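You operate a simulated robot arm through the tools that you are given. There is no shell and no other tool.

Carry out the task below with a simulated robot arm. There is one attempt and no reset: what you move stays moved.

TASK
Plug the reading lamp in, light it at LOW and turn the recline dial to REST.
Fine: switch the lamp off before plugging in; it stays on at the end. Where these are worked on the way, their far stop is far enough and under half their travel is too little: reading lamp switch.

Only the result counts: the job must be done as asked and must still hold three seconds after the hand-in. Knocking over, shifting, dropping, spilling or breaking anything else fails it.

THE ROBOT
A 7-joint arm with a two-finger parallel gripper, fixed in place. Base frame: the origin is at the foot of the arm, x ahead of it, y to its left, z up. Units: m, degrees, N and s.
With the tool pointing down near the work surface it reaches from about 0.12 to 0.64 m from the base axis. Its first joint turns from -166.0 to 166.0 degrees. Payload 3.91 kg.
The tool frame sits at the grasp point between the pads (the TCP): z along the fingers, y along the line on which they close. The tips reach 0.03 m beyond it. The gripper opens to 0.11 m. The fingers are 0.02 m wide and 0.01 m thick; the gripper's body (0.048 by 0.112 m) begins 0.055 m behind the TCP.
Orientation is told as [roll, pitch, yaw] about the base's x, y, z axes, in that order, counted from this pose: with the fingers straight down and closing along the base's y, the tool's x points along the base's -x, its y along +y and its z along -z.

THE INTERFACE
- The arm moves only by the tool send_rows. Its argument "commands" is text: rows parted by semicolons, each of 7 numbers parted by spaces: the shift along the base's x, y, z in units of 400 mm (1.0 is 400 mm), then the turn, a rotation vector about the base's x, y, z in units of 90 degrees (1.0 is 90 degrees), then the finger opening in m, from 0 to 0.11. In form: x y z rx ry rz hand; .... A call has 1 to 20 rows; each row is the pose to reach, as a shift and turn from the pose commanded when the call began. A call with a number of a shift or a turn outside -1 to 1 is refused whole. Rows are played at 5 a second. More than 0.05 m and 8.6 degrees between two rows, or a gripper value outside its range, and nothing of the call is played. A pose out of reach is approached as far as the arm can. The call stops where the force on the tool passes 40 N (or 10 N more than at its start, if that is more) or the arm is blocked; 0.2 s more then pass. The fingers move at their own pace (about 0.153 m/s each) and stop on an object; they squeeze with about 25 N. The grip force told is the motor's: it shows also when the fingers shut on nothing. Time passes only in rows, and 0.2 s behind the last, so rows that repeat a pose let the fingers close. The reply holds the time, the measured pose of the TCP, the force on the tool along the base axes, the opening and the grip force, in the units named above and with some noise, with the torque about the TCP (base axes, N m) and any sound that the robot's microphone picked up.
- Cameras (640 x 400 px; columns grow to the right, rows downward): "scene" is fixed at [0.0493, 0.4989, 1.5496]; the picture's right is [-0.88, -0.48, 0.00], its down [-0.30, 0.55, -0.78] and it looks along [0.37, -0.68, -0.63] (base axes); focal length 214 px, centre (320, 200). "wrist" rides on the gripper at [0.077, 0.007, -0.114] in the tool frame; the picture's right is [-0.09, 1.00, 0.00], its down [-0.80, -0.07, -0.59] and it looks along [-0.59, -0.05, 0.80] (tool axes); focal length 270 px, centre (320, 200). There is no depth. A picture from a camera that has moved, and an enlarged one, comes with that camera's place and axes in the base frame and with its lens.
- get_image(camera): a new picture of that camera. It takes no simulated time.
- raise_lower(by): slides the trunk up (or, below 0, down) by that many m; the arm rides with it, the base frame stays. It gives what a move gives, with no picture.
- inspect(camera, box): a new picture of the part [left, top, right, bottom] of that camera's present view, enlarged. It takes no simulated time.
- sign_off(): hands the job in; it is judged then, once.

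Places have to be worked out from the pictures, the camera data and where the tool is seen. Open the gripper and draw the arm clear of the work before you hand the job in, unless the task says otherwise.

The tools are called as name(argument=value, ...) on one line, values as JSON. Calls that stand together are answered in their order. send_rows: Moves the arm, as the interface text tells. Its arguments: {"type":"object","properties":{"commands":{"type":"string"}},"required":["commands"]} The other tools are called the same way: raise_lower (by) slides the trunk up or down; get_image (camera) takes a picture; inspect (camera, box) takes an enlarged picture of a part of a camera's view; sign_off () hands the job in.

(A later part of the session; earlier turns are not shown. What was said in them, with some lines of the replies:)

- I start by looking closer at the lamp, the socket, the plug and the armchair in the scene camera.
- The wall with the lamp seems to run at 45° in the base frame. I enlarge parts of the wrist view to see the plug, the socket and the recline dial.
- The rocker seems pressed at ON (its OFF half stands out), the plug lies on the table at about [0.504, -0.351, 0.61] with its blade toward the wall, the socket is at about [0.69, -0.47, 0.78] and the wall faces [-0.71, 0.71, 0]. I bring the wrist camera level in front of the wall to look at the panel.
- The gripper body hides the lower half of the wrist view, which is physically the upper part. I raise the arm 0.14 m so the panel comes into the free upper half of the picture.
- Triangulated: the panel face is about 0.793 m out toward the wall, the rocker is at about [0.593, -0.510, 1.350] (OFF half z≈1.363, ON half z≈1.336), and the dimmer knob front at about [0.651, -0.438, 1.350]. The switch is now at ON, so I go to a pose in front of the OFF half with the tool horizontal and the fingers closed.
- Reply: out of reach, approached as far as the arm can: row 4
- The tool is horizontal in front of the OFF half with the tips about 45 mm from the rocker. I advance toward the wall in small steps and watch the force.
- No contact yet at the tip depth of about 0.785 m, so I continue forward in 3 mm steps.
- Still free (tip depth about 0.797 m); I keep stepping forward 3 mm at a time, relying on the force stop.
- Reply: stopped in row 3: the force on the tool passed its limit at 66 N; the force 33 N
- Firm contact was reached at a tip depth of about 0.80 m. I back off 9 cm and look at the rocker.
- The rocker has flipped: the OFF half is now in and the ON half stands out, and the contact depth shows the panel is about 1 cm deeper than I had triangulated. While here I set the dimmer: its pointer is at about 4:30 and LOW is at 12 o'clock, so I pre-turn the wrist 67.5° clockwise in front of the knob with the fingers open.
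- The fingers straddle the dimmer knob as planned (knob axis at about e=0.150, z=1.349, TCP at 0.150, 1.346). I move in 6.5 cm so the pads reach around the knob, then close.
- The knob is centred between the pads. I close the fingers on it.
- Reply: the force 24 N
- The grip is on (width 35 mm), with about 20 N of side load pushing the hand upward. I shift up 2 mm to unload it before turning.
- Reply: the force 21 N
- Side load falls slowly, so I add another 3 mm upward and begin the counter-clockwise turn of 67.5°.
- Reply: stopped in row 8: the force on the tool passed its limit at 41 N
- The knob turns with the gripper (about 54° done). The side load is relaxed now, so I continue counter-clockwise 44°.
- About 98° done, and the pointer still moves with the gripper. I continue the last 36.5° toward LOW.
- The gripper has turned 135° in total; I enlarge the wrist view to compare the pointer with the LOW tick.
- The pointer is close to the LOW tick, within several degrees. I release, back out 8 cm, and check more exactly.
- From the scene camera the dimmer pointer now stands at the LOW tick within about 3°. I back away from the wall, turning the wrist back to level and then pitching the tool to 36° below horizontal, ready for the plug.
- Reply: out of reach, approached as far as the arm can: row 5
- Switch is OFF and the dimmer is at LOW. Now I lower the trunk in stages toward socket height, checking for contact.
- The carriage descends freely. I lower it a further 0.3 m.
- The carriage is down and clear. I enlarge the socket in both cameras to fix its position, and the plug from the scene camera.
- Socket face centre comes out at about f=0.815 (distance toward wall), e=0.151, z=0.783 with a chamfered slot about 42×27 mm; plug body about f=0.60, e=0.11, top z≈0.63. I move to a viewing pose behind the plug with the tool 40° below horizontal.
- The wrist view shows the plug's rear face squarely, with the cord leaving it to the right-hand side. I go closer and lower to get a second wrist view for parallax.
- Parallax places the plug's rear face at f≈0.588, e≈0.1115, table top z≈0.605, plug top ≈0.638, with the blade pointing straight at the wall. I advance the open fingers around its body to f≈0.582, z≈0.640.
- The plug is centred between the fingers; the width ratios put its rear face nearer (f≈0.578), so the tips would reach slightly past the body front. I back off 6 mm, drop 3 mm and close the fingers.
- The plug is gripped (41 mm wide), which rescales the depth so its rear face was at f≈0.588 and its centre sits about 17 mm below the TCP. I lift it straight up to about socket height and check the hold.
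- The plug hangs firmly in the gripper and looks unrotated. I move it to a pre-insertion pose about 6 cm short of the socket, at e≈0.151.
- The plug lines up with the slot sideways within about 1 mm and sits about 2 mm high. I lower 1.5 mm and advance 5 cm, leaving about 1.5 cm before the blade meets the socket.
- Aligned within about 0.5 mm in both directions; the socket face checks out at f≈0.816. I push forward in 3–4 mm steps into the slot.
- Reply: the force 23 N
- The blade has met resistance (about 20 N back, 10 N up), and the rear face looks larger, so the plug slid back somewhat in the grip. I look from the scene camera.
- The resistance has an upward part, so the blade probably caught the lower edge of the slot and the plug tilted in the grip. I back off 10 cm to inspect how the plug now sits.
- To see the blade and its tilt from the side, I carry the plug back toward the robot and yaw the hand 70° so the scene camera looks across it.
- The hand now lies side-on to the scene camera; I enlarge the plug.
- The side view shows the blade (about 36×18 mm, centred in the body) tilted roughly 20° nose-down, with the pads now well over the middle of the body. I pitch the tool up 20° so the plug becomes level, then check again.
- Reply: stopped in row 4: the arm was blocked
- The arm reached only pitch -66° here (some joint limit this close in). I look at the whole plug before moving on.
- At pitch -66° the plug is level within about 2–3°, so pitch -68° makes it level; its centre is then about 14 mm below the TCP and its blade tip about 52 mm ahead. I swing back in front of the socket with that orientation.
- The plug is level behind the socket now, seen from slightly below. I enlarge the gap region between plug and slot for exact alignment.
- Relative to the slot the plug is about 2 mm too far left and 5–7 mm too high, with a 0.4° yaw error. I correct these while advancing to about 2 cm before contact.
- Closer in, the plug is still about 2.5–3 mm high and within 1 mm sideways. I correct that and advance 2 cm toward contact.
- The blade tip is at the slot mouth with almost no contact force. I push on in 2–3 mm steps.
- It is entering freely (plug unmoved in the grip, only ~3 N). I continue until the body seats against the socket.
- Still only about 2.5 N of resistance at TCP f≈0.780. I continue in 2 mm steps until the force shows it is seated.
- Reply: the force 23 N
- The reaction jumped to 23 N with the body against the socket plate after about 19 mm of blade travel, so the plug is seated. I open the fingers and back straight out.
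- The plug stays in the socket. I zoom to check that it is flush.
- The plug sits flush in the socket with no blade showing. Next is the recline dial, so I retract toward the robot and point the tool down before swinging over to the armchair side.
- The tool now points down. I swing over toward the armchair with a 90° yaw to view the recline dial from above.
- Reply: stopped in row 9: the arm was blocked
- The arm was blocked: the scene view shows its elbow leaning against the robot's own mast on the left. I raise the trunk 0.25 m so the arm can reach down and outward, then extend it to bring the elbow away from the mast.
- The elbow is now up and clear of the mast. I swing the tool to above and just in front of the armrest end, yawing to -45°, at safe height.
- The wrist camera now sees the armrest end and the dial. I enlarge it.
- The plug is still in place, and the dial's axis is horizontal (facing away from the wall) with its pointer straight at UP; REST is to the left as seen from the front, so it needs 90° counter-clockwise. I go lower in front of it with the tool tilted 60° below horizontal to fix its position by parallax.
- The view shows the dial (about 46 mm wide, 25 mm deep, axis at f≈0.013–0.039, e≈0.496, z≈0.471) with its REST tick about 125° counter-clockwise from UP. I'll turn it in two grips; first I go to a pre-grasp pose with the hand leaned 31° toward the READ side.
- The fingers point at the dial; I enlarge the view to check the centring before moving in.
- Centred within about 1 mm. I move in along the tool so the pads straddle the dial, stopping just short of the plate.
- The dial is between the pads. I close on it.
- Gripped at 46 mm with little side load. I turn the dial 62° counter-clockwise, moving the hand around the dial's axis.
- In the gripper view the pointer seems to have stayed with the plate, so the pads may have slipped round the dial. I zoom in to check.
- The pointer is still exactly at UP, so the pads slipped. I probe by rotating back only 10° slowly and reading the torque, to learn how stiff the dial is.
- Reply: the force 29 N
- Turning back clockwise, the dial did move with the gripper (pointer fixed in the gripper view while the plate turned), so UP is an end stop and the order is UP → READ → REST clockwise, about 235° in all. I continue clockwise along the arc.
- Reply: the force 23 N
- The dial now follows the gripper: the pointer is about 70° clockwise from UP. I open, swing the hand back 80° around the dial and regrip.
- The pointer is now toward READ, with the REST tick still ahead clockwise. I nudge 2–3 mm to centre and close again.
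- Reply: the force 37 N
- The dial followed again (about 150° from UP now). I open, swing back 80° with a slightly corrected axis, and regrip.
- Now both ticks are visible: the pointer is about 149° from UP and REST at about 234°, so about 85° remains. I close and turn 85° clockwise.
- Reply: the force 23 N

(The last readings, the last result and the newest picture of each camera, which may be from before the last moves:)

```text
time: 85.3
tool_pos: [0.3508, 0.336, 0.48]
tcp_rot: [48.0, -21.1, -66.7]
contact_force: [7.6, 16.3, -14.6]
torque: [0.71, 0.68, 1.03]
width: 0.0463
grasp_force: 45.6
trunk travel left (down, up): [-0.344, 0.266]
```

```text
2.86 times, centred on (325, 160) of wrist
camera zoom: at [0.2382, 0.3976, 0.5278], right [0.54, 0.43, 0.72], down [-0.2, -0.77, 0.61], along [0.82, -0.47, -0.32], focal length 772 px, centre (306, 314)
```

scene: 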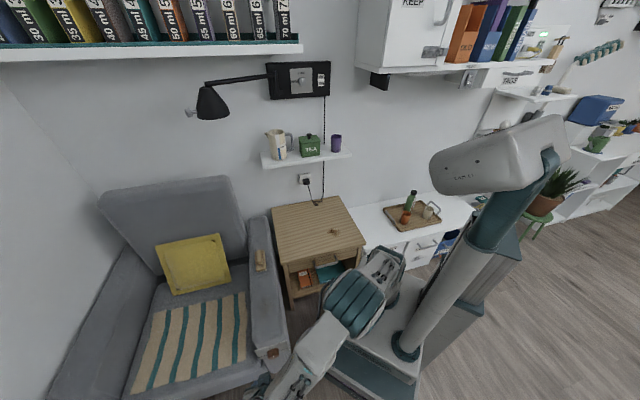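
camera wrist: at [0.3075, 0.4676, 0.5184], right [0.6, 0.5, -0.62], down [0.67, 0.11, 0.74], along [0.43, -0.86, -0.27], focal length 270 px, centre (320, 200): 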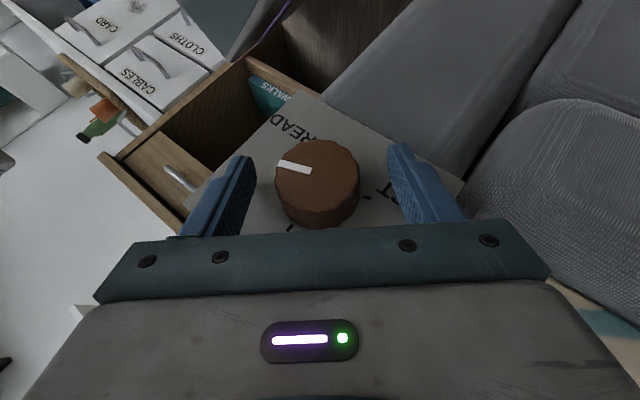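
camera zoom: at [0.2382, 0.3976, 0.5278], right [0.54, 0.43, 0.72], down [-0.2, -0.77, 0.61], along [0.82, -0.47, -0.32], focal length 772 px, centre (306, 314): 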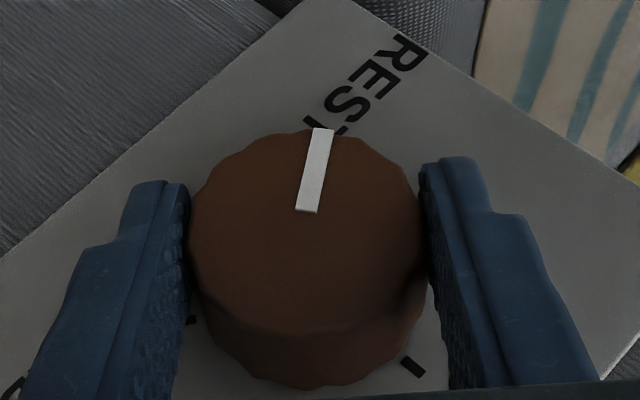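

The pointer went with the gripper again. I open, back out along the tool, and return the hand to upright to check the pointer against REST.

send_rows(commands="0 0 0 0 0 0 0.078; 0 0 0 0 0 0 0.078; -0.039 -0.0036 0.0311 0 0 0 0.078; -0.0779 -0.0072 0.0623 0 0 0 0.078; -0.1169 -0.0107 0.0934 0 0 0 0.078; -0.1558 -0.0143 0.1245 0 0 0 0.078")

send_rows(commands="0 0.02 0.04 -0.0576 0.0576 0 0.078; 0 0.045 0.08 -0.1152 0.1152 0 0.078; 0 0.07 0.12 -0.1728 0.1728 0 0.078; 0 0.095 0.16 -0.2305 0.2305 0 0.078; 0 0.12 0.2 -0.2881 0.2881 0 0.078; 0 0.145 0.24 -0.3457 0.3457 0 0.078; 0 0.145 0.24 -0.3457 0.3457 0 0.078")

get_image(camera="wrist")

inspect(camera="scene", box=[252, 338, 292, 363])

```text
time: 86.8
tool_pos: [0.2868, 0.3285, 0.5292]
tcp_rot: [48.2, -21.1, -66.8]
contact_force: [-0.4, 0.2, 0.5]
torque: [-0.02, 0.0, 0.02]
width: 0.0782
grasp_force: 0.1
trunk travel left (down, up): [-0.344, 0.266]
```

```text
time: 88.3
tool_pos: [0.2884, 0.387, 0.6247]
tcp_rot: [-0.1, -29.8, -44.9]
contact_force: [1.0, 0.3, -0.4]
torque: [0.03, -0.01, -0.02]
width: 0.0779
grasp_force: 0.0
trunk travel left (down, up): [-0.344, 0.266]
```

```text
taken
camera wrist: at [0.2073, 0.4791, 0.6863], right [0.76, 0.65, 0.04], down [0.23, -0.33, 0.91], along [0.61, -0.68, -0.4], focal length 270 px, centre (320, 200)
```

wrist: 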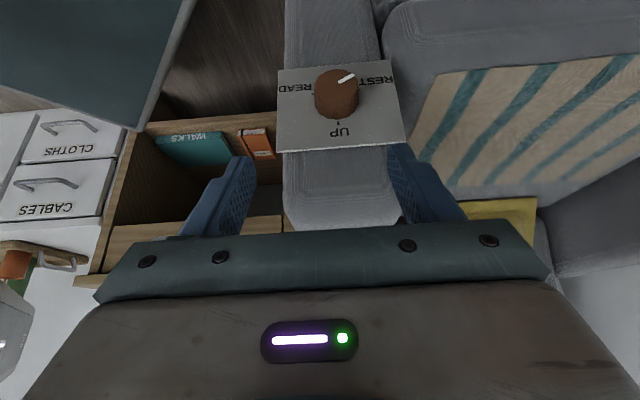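

```text
16.00 times, centred on (272, 350) of scene
camera zoom: at [0.0493, 0.4989, 1.5496], right [-0.88, -0.48, 0.0], down [-0.3, 0.55, -0.78], along [0.37, -0.68, -0.63], focal length 3432 px, centre (1088, -2208)
```

zoom: 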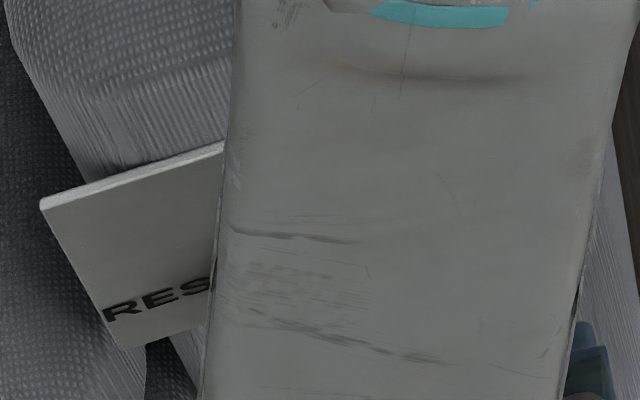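

The pointer now lies near the REST side. I enlarge it for an exact angle.

inspect(camera="wrist", box=[290, 55, 390, 130])

```text
5.33 times, centred on (340, 92) of wrist
camera zoom: at [0.2073, 0.4791, 0.6863], right [0.76, 0.65, 0.04], down [0.23, -0.33, 0.91], along [0.61, -0.68, -0.4], focal length 1442 px, centre (213, 773)
```

zoom: 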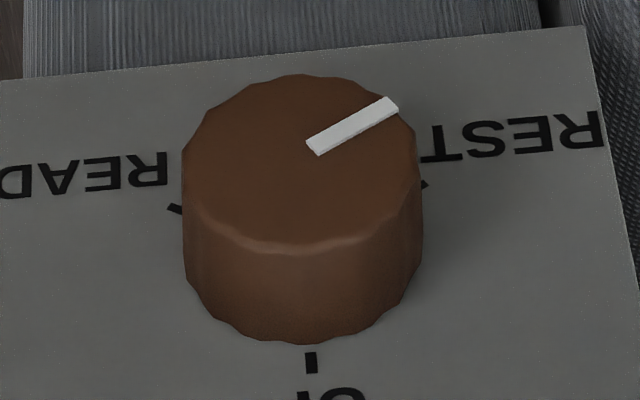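

The ticks are 120° apart and the pointer stands at REST within about 2°. Now I raise the trunk again for the lamp switch.

raise_lower(by=0.25)

send_rows(commands="0.053 -0.0668 0.0688 0 0 0 0; 0.106 -0.1335 0.1375 0 0 0 0; 0.159 -0.2003 0.2063 0 0 0 0; 0.212 -0.267 0.275 0 0 0 0; 0.265 -0.3338 0.3438 0 0 0 0; 0.318 -0.4005 0.4125 0 0 0 0; 0.371 -0.4673 0.4813 0 0 0 0; 0.424 -0.534 0.55 0 0 0 0; 0.477 -0.6008 0.6188 0 0 0 0; 0.53 -0.6675 0.6875 0 0 0 0; 0.53 -0.6675 0.6875 0 0 0 0")

get_image(camera="scene")

```text
time: 90.9
tool_pos: [0.2897, 0.3868, 0.8741]
tcp_rot: [0.0, -29.9, -44.9]
contact_force: [-0.2, 0.8, 0.1]
torque: [-0.02, 0.02, -0.03]
width: 0.078
grasp_force: 0.1
trunk travel left (down, up): [-0.594, 0.016]
```

```text
time: 93.3
tool_pos: [0.5067, 0.1191, 1.1522]
tcp_rot: [0.0, -29.9, -45.0]
contact_force: [-0.1, 0.0, 0.3]
torque: [0.01, -0.03, 0.0]
width: 0.0
grasp_force: 24.9
trunk travel left (down, up): [-0.594, 0.016]
```

```text
taken
```

scene: 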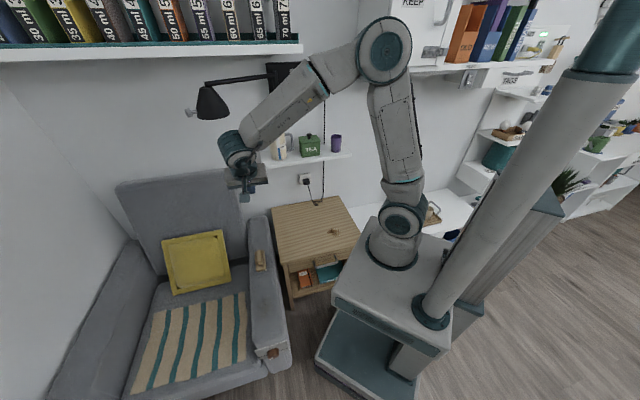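

The backrest has visibly changed its recline, a good sign. I check the dial from the scene camera and then continue toward the lamp panel.

inspect(camera="scene", box=[252, 338, 292, 363])

send_rows(commands="-0.013 -0.0688 0.0313 0 0 0 0; -0.026 -0.1375 0.0625 0 0 0 0; -0.039 -0.2063 0.0938 0 0 0 0; -0.052 -0.275 0.125 0 0 0 0; -0.065 -0.3438 0.1563 0 0 0 0; -0.078 -0.4125 0.1875 0 0 0 0; -0.091 -0.4813 0.2188 0 0 0 0; -0.104 -0.55 0.25 0 0 0 0; -0.104 -0.55 0.25 0 0 0 0")

get_image(camera="scene")

```text
16.00 times, centred on (272, 350) of scene
camera zoom: at [0.0493, 0.4989, 1.5496], right [-0.88, -0.48, 0.0], down [-0.3, 0.55, -0.78], along [0.37, -0.68, -0.63], focal length 3432 px, centre (1088, -2208)
```

zoom: 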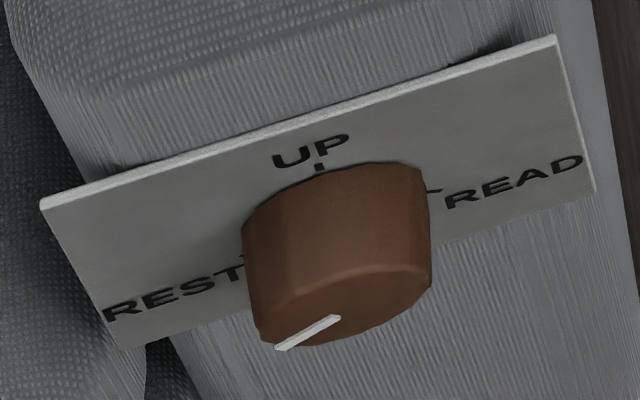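

```text
time: 95.3
tool_pos: [0.462, -0.0986, 1.2509]
tcp_rot: [0.1, -29.9, -45.1]
contact_force: [-0.7, 0.9, 0.2]
torque: [-0.01, -0.01, 0.0]
width: 0.0
grasp_force: 25.5
trunk travel left (down, up): [-0.594, 0.016]
```

```text
taken
```

scene: 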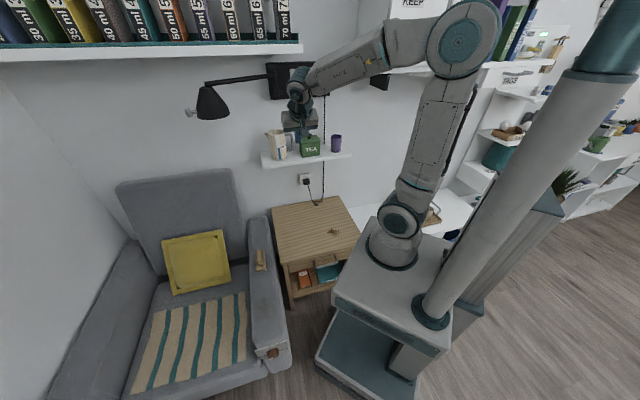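

The dial pointer is at REST (about 30° below horizontal on the REST side, matching its tick). Now I move to the lamp panel, turning the tool level in front of the ON half of the rocker.

send_rows(commands="0.0187 -0.0887 0.0213 -0.0471 -0.0471 0 0; 0.0374 -0.1774 0.0425 -0.0943 -0.0943 0 0; 0.056 -0.266 0.0638 -0.1414 -0.1414 0 0; 0.0747 -0.3547 0.085 -0.1886 -0.1886 0 0; 0.0934 -0.4434 0.1063 -0.2357 -0.2357 0 0; 0.1121 -0.5321 0.1275 -0.2828 -0.2828 0 0; 0.1308 -0.6208 0.1488 -0.33 -0.33 0 0; 0.1494 -0.7094 0.17 -0.3771 -0.3771 0 0; 0.1681 -0.7981 0.1913 -0.4243 -0.4243 0 0; 0.1868 -0.8868 0.2125 -0.4714 -0.4714 0 0; 0.1868 -0.8868 0.2125 -0.4714 -0.4714 0 0")

get_image(camera="scene")

get_image(camera="wrist")

```text
time: 97.7
tool_pos: [0.5369, -0.4527, 1.3342]
tcp_rot: [-144.7, -89.9, 99.8]
contact_force: [-0.4, 0.4, 0.2]
torque: [0.01, 0.04, 0.0]
width: 0.0
grasp_force: 24.9
trunk travel left (down, up): [-0.594, 0.016]
```

```text
taken
```

scene: 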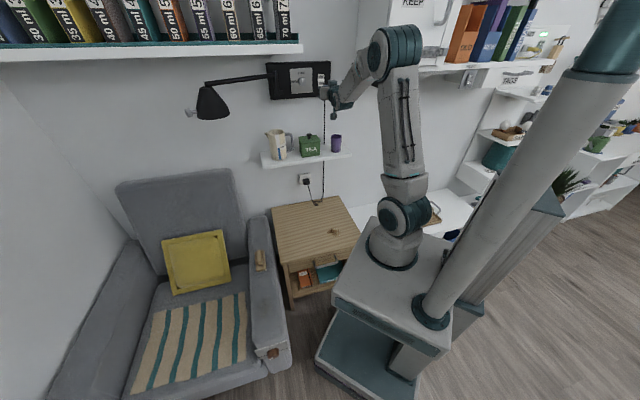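

```text
taken
camera wrist: at [0.4605, -0.3676, 1.2567], right [0.7, 0.71, 0.09], down [-0.47, 0.37, 0.8], along [0.53, -0.6, 0.59], focal length 270 px, centre (320, 200)
```

wrist: 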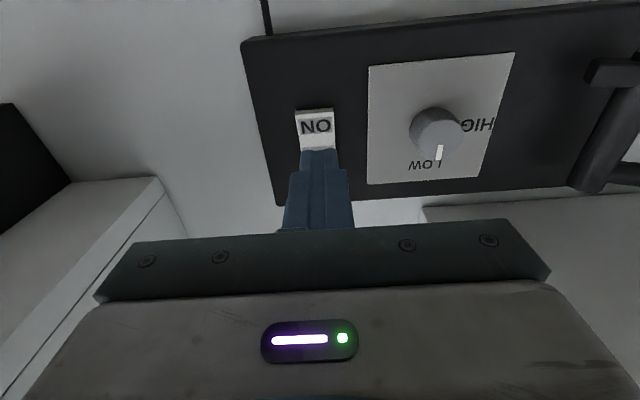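

The tip is in front of the ON half, about 3–4 mm left of its centre line. I correct that and press in small steps until the force stop.

send_rows(commands="0.0477 -0.0583 0 0 0 0 0; 0.0831 -0.0937 0 0 0 0 0; 0.1008 -0.1114 0 0 0 0 0; 0.1061 -0.1167 0 0 0 0 0; 0.1114 -0.122 0 0 0 0 0; 0.1149 -0.1255 0 0 0 0 0; 0.1185 -0.1291 0 0 0 0 0; 0.122 -0.1326 0 0 0 0 0; 0.1255 -0.1361 0 0 0 0 0")

get_image(camera="scene")

```text
time: 99.7
tool_pos: [0.5795, -0.5052, 1.3348]
tcp_rot: [0.6, -89.6, -45.7]
contact_force: [-22.4, 24.2, -3.2]
torque: [-0.3, -0.03, -0.01]
width: 0.0
grasp_force: 25.3
trunk travel left (down, up): [-0.594, 0.016]
stopped in row 9: the force on the tool passed its limit at 42 N (the readings are from after the stop); the commanded pose is now the measured one
```

```text
taken
```

scene: 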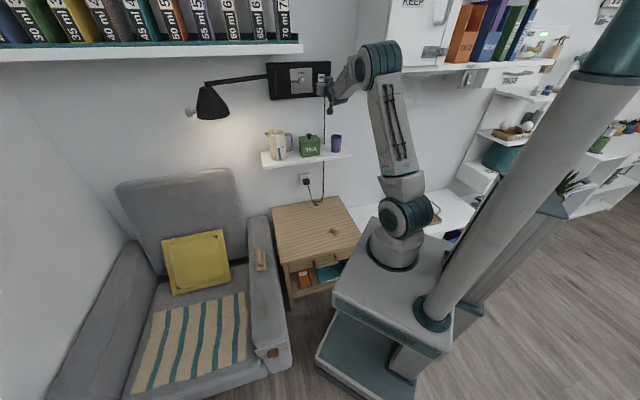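

The lamp lights up: the shade glows and the scene is brighter. I back off from the switch and check the panel.

send_rows(commands="-0.053 0.053 0 0 0 0 0; -0.106 0.106 0 0 0 0 0; -0.159 0.159 0 0 0 0 0; -0.23 0.25 0 0 0 0 0; -0.3 0.34 0 0 0 0 0; -0.37 0.43 0 0 0 0 0.05")

inspect(camera="scene", box=[284, 66, 336, 94])

inspect(camera="scene", box=[180, 60, 350, 200])

inspect(camera="scene", box=[252, 338, 292, 363])

```text
time: 101.0
tool_pos: [0.4328, -0.3373, 1.3333]
tcp_rot: [-1.3, -89.6, -43.6]
contact_force: [-0.5, 1.3, 0.9]
torque: [0.06, -0.01, 0.03]
width: 0.05
grasp_force: 0.1
trunk travel left (down, up): [-0.594, 0.016]
```

```text
12.31 times, centred on (310, 80) of scene
camera zoom: at [0.0493, 0.4989, 1.5496], right [-0.88, -0.48, 0.0], down [-0.3, 0.55, -0.78], along [0.37, -0.68, -0.63], focal length 2640 px, centre (443, 1677)
```

zoom: 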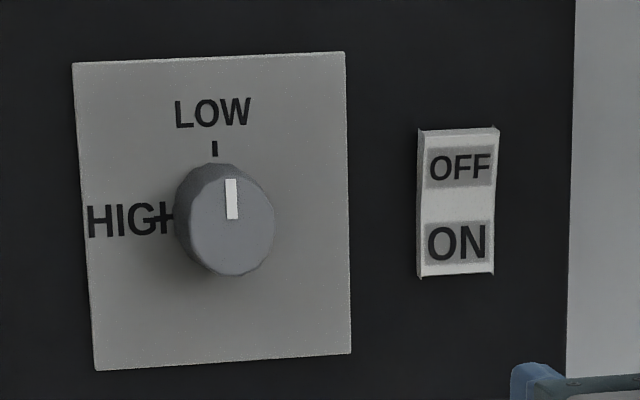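

```text
2.86 times, centred on (265, 130) of scene
camera zoom: at [0.0493, 0.4989, 1.5496], right [-0.88, -0.48, 0.0], down [-0.3, 0.55, -0.78], along [0.37, -0.68, -0.63], focal length 613 px, centre (477, 400)
```

zoom: 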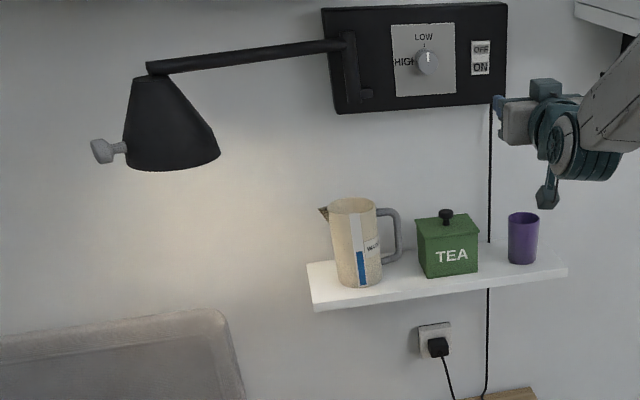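

```text
16.00 times, centred on (272, 350) of scene
camera zoom: at [0.0493, 0.4989, 1.5496], right [-0.88, -0.48, 0.0], down [-0.3, 0.55, -0.78], along [0.37, -0.68, -0.63], focal length 3432 px, centre (1088, -2208)
```

zoom: 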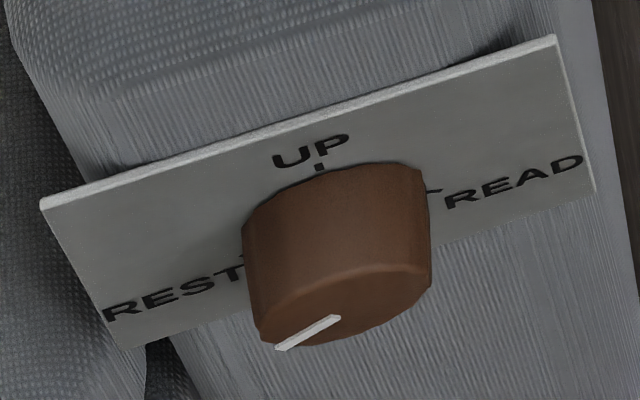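

Everything reads as wanted: lamp lit, rocker at ON, dimmer at LOW, plug in, dial at REST. I open the gripper fully and draw the arm further clear.

send_rows(commands="-0.05 0.05 0.03 0 0 0 0.1; -0.1 0.1 0.05 0 0 0 0.1; -0.15 0.15 0.08 0 0 0 0.1; -0.2 0.2 0.1 0 0 0 0.1; -0.2 0.2 0.1 0 0 0 0.1; -0.2 0.2 0.1 0 0 0 0.1")

get_image(camera="scene")

inspect(camera="scene", box=[285, 160, 335, 200])

```text
time: 102.5
tool_pos: [0.3651, -0.2526, 1.3641]
tcp_rot: [-10.9, -88.4, -33.2]
contact_force: [0.3, 1.1, 0.0]
torque: [-0.01, -0.02, -0.04]
width: 0.1001
grasp_force: 0.0
trunk travel left (down, up): [-0.594, 0.016]
```

```text
taken
```

scene: 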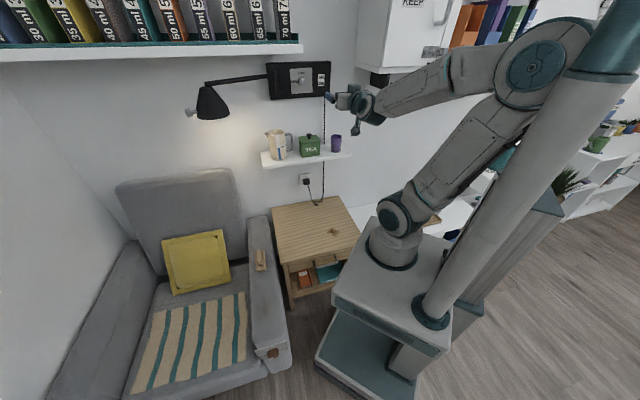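

```text
10.00 times, centred on (310, 180) of scene
camera zoom: at [0.0493, 0.4989, 1.5496], right [-0.88, -0.48, 0.0], down [-0.3, 0.55, -0.78], along [0.37, -0.68, -0.63], focal length 2145 px, centre (420, 400)
```

zoom: 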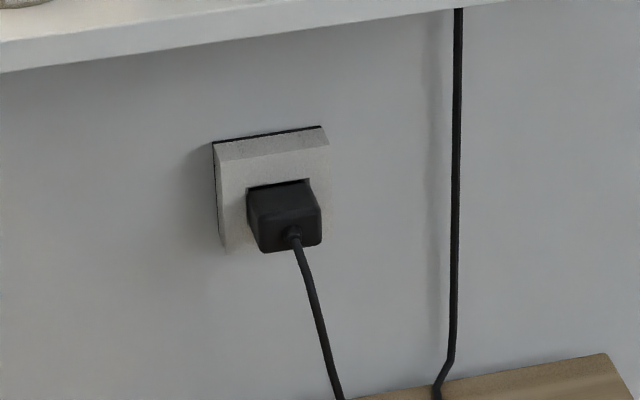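

The plug is seated, the lamp is lit at LOW with the switch ON, the dial is at REST, nothing else moved, and the arm is clear with the gripper open. I hand the job in.

sign_off()

```text
The job is handed in.
```

The reading lamp is plugged in and lit at LOW, and the recline dial is at REST. I handed the job in with the gripper open and the arm clear; I got no verdict back, only confirmation that it was handed in.

- **Switch:** It was at ON when I started, so I pressed it to OFF before touching the plug, then back to ON at the end. The lamp lit as I pressed it.
- **Plug:** The first try slipped in the grip. On the second it went in fully and sits flush in the socket.
- **Dimmer:** The pointer is on the LOW tick.
- **Recline dial:** It would not turn past UP toward REST the short way, so I turned it the long way round, past READ. The pointer is on the REST tick within about 2°, and the backrest has reclined.

In the last pictures, nothing else appears to have been knocked over or shifted.
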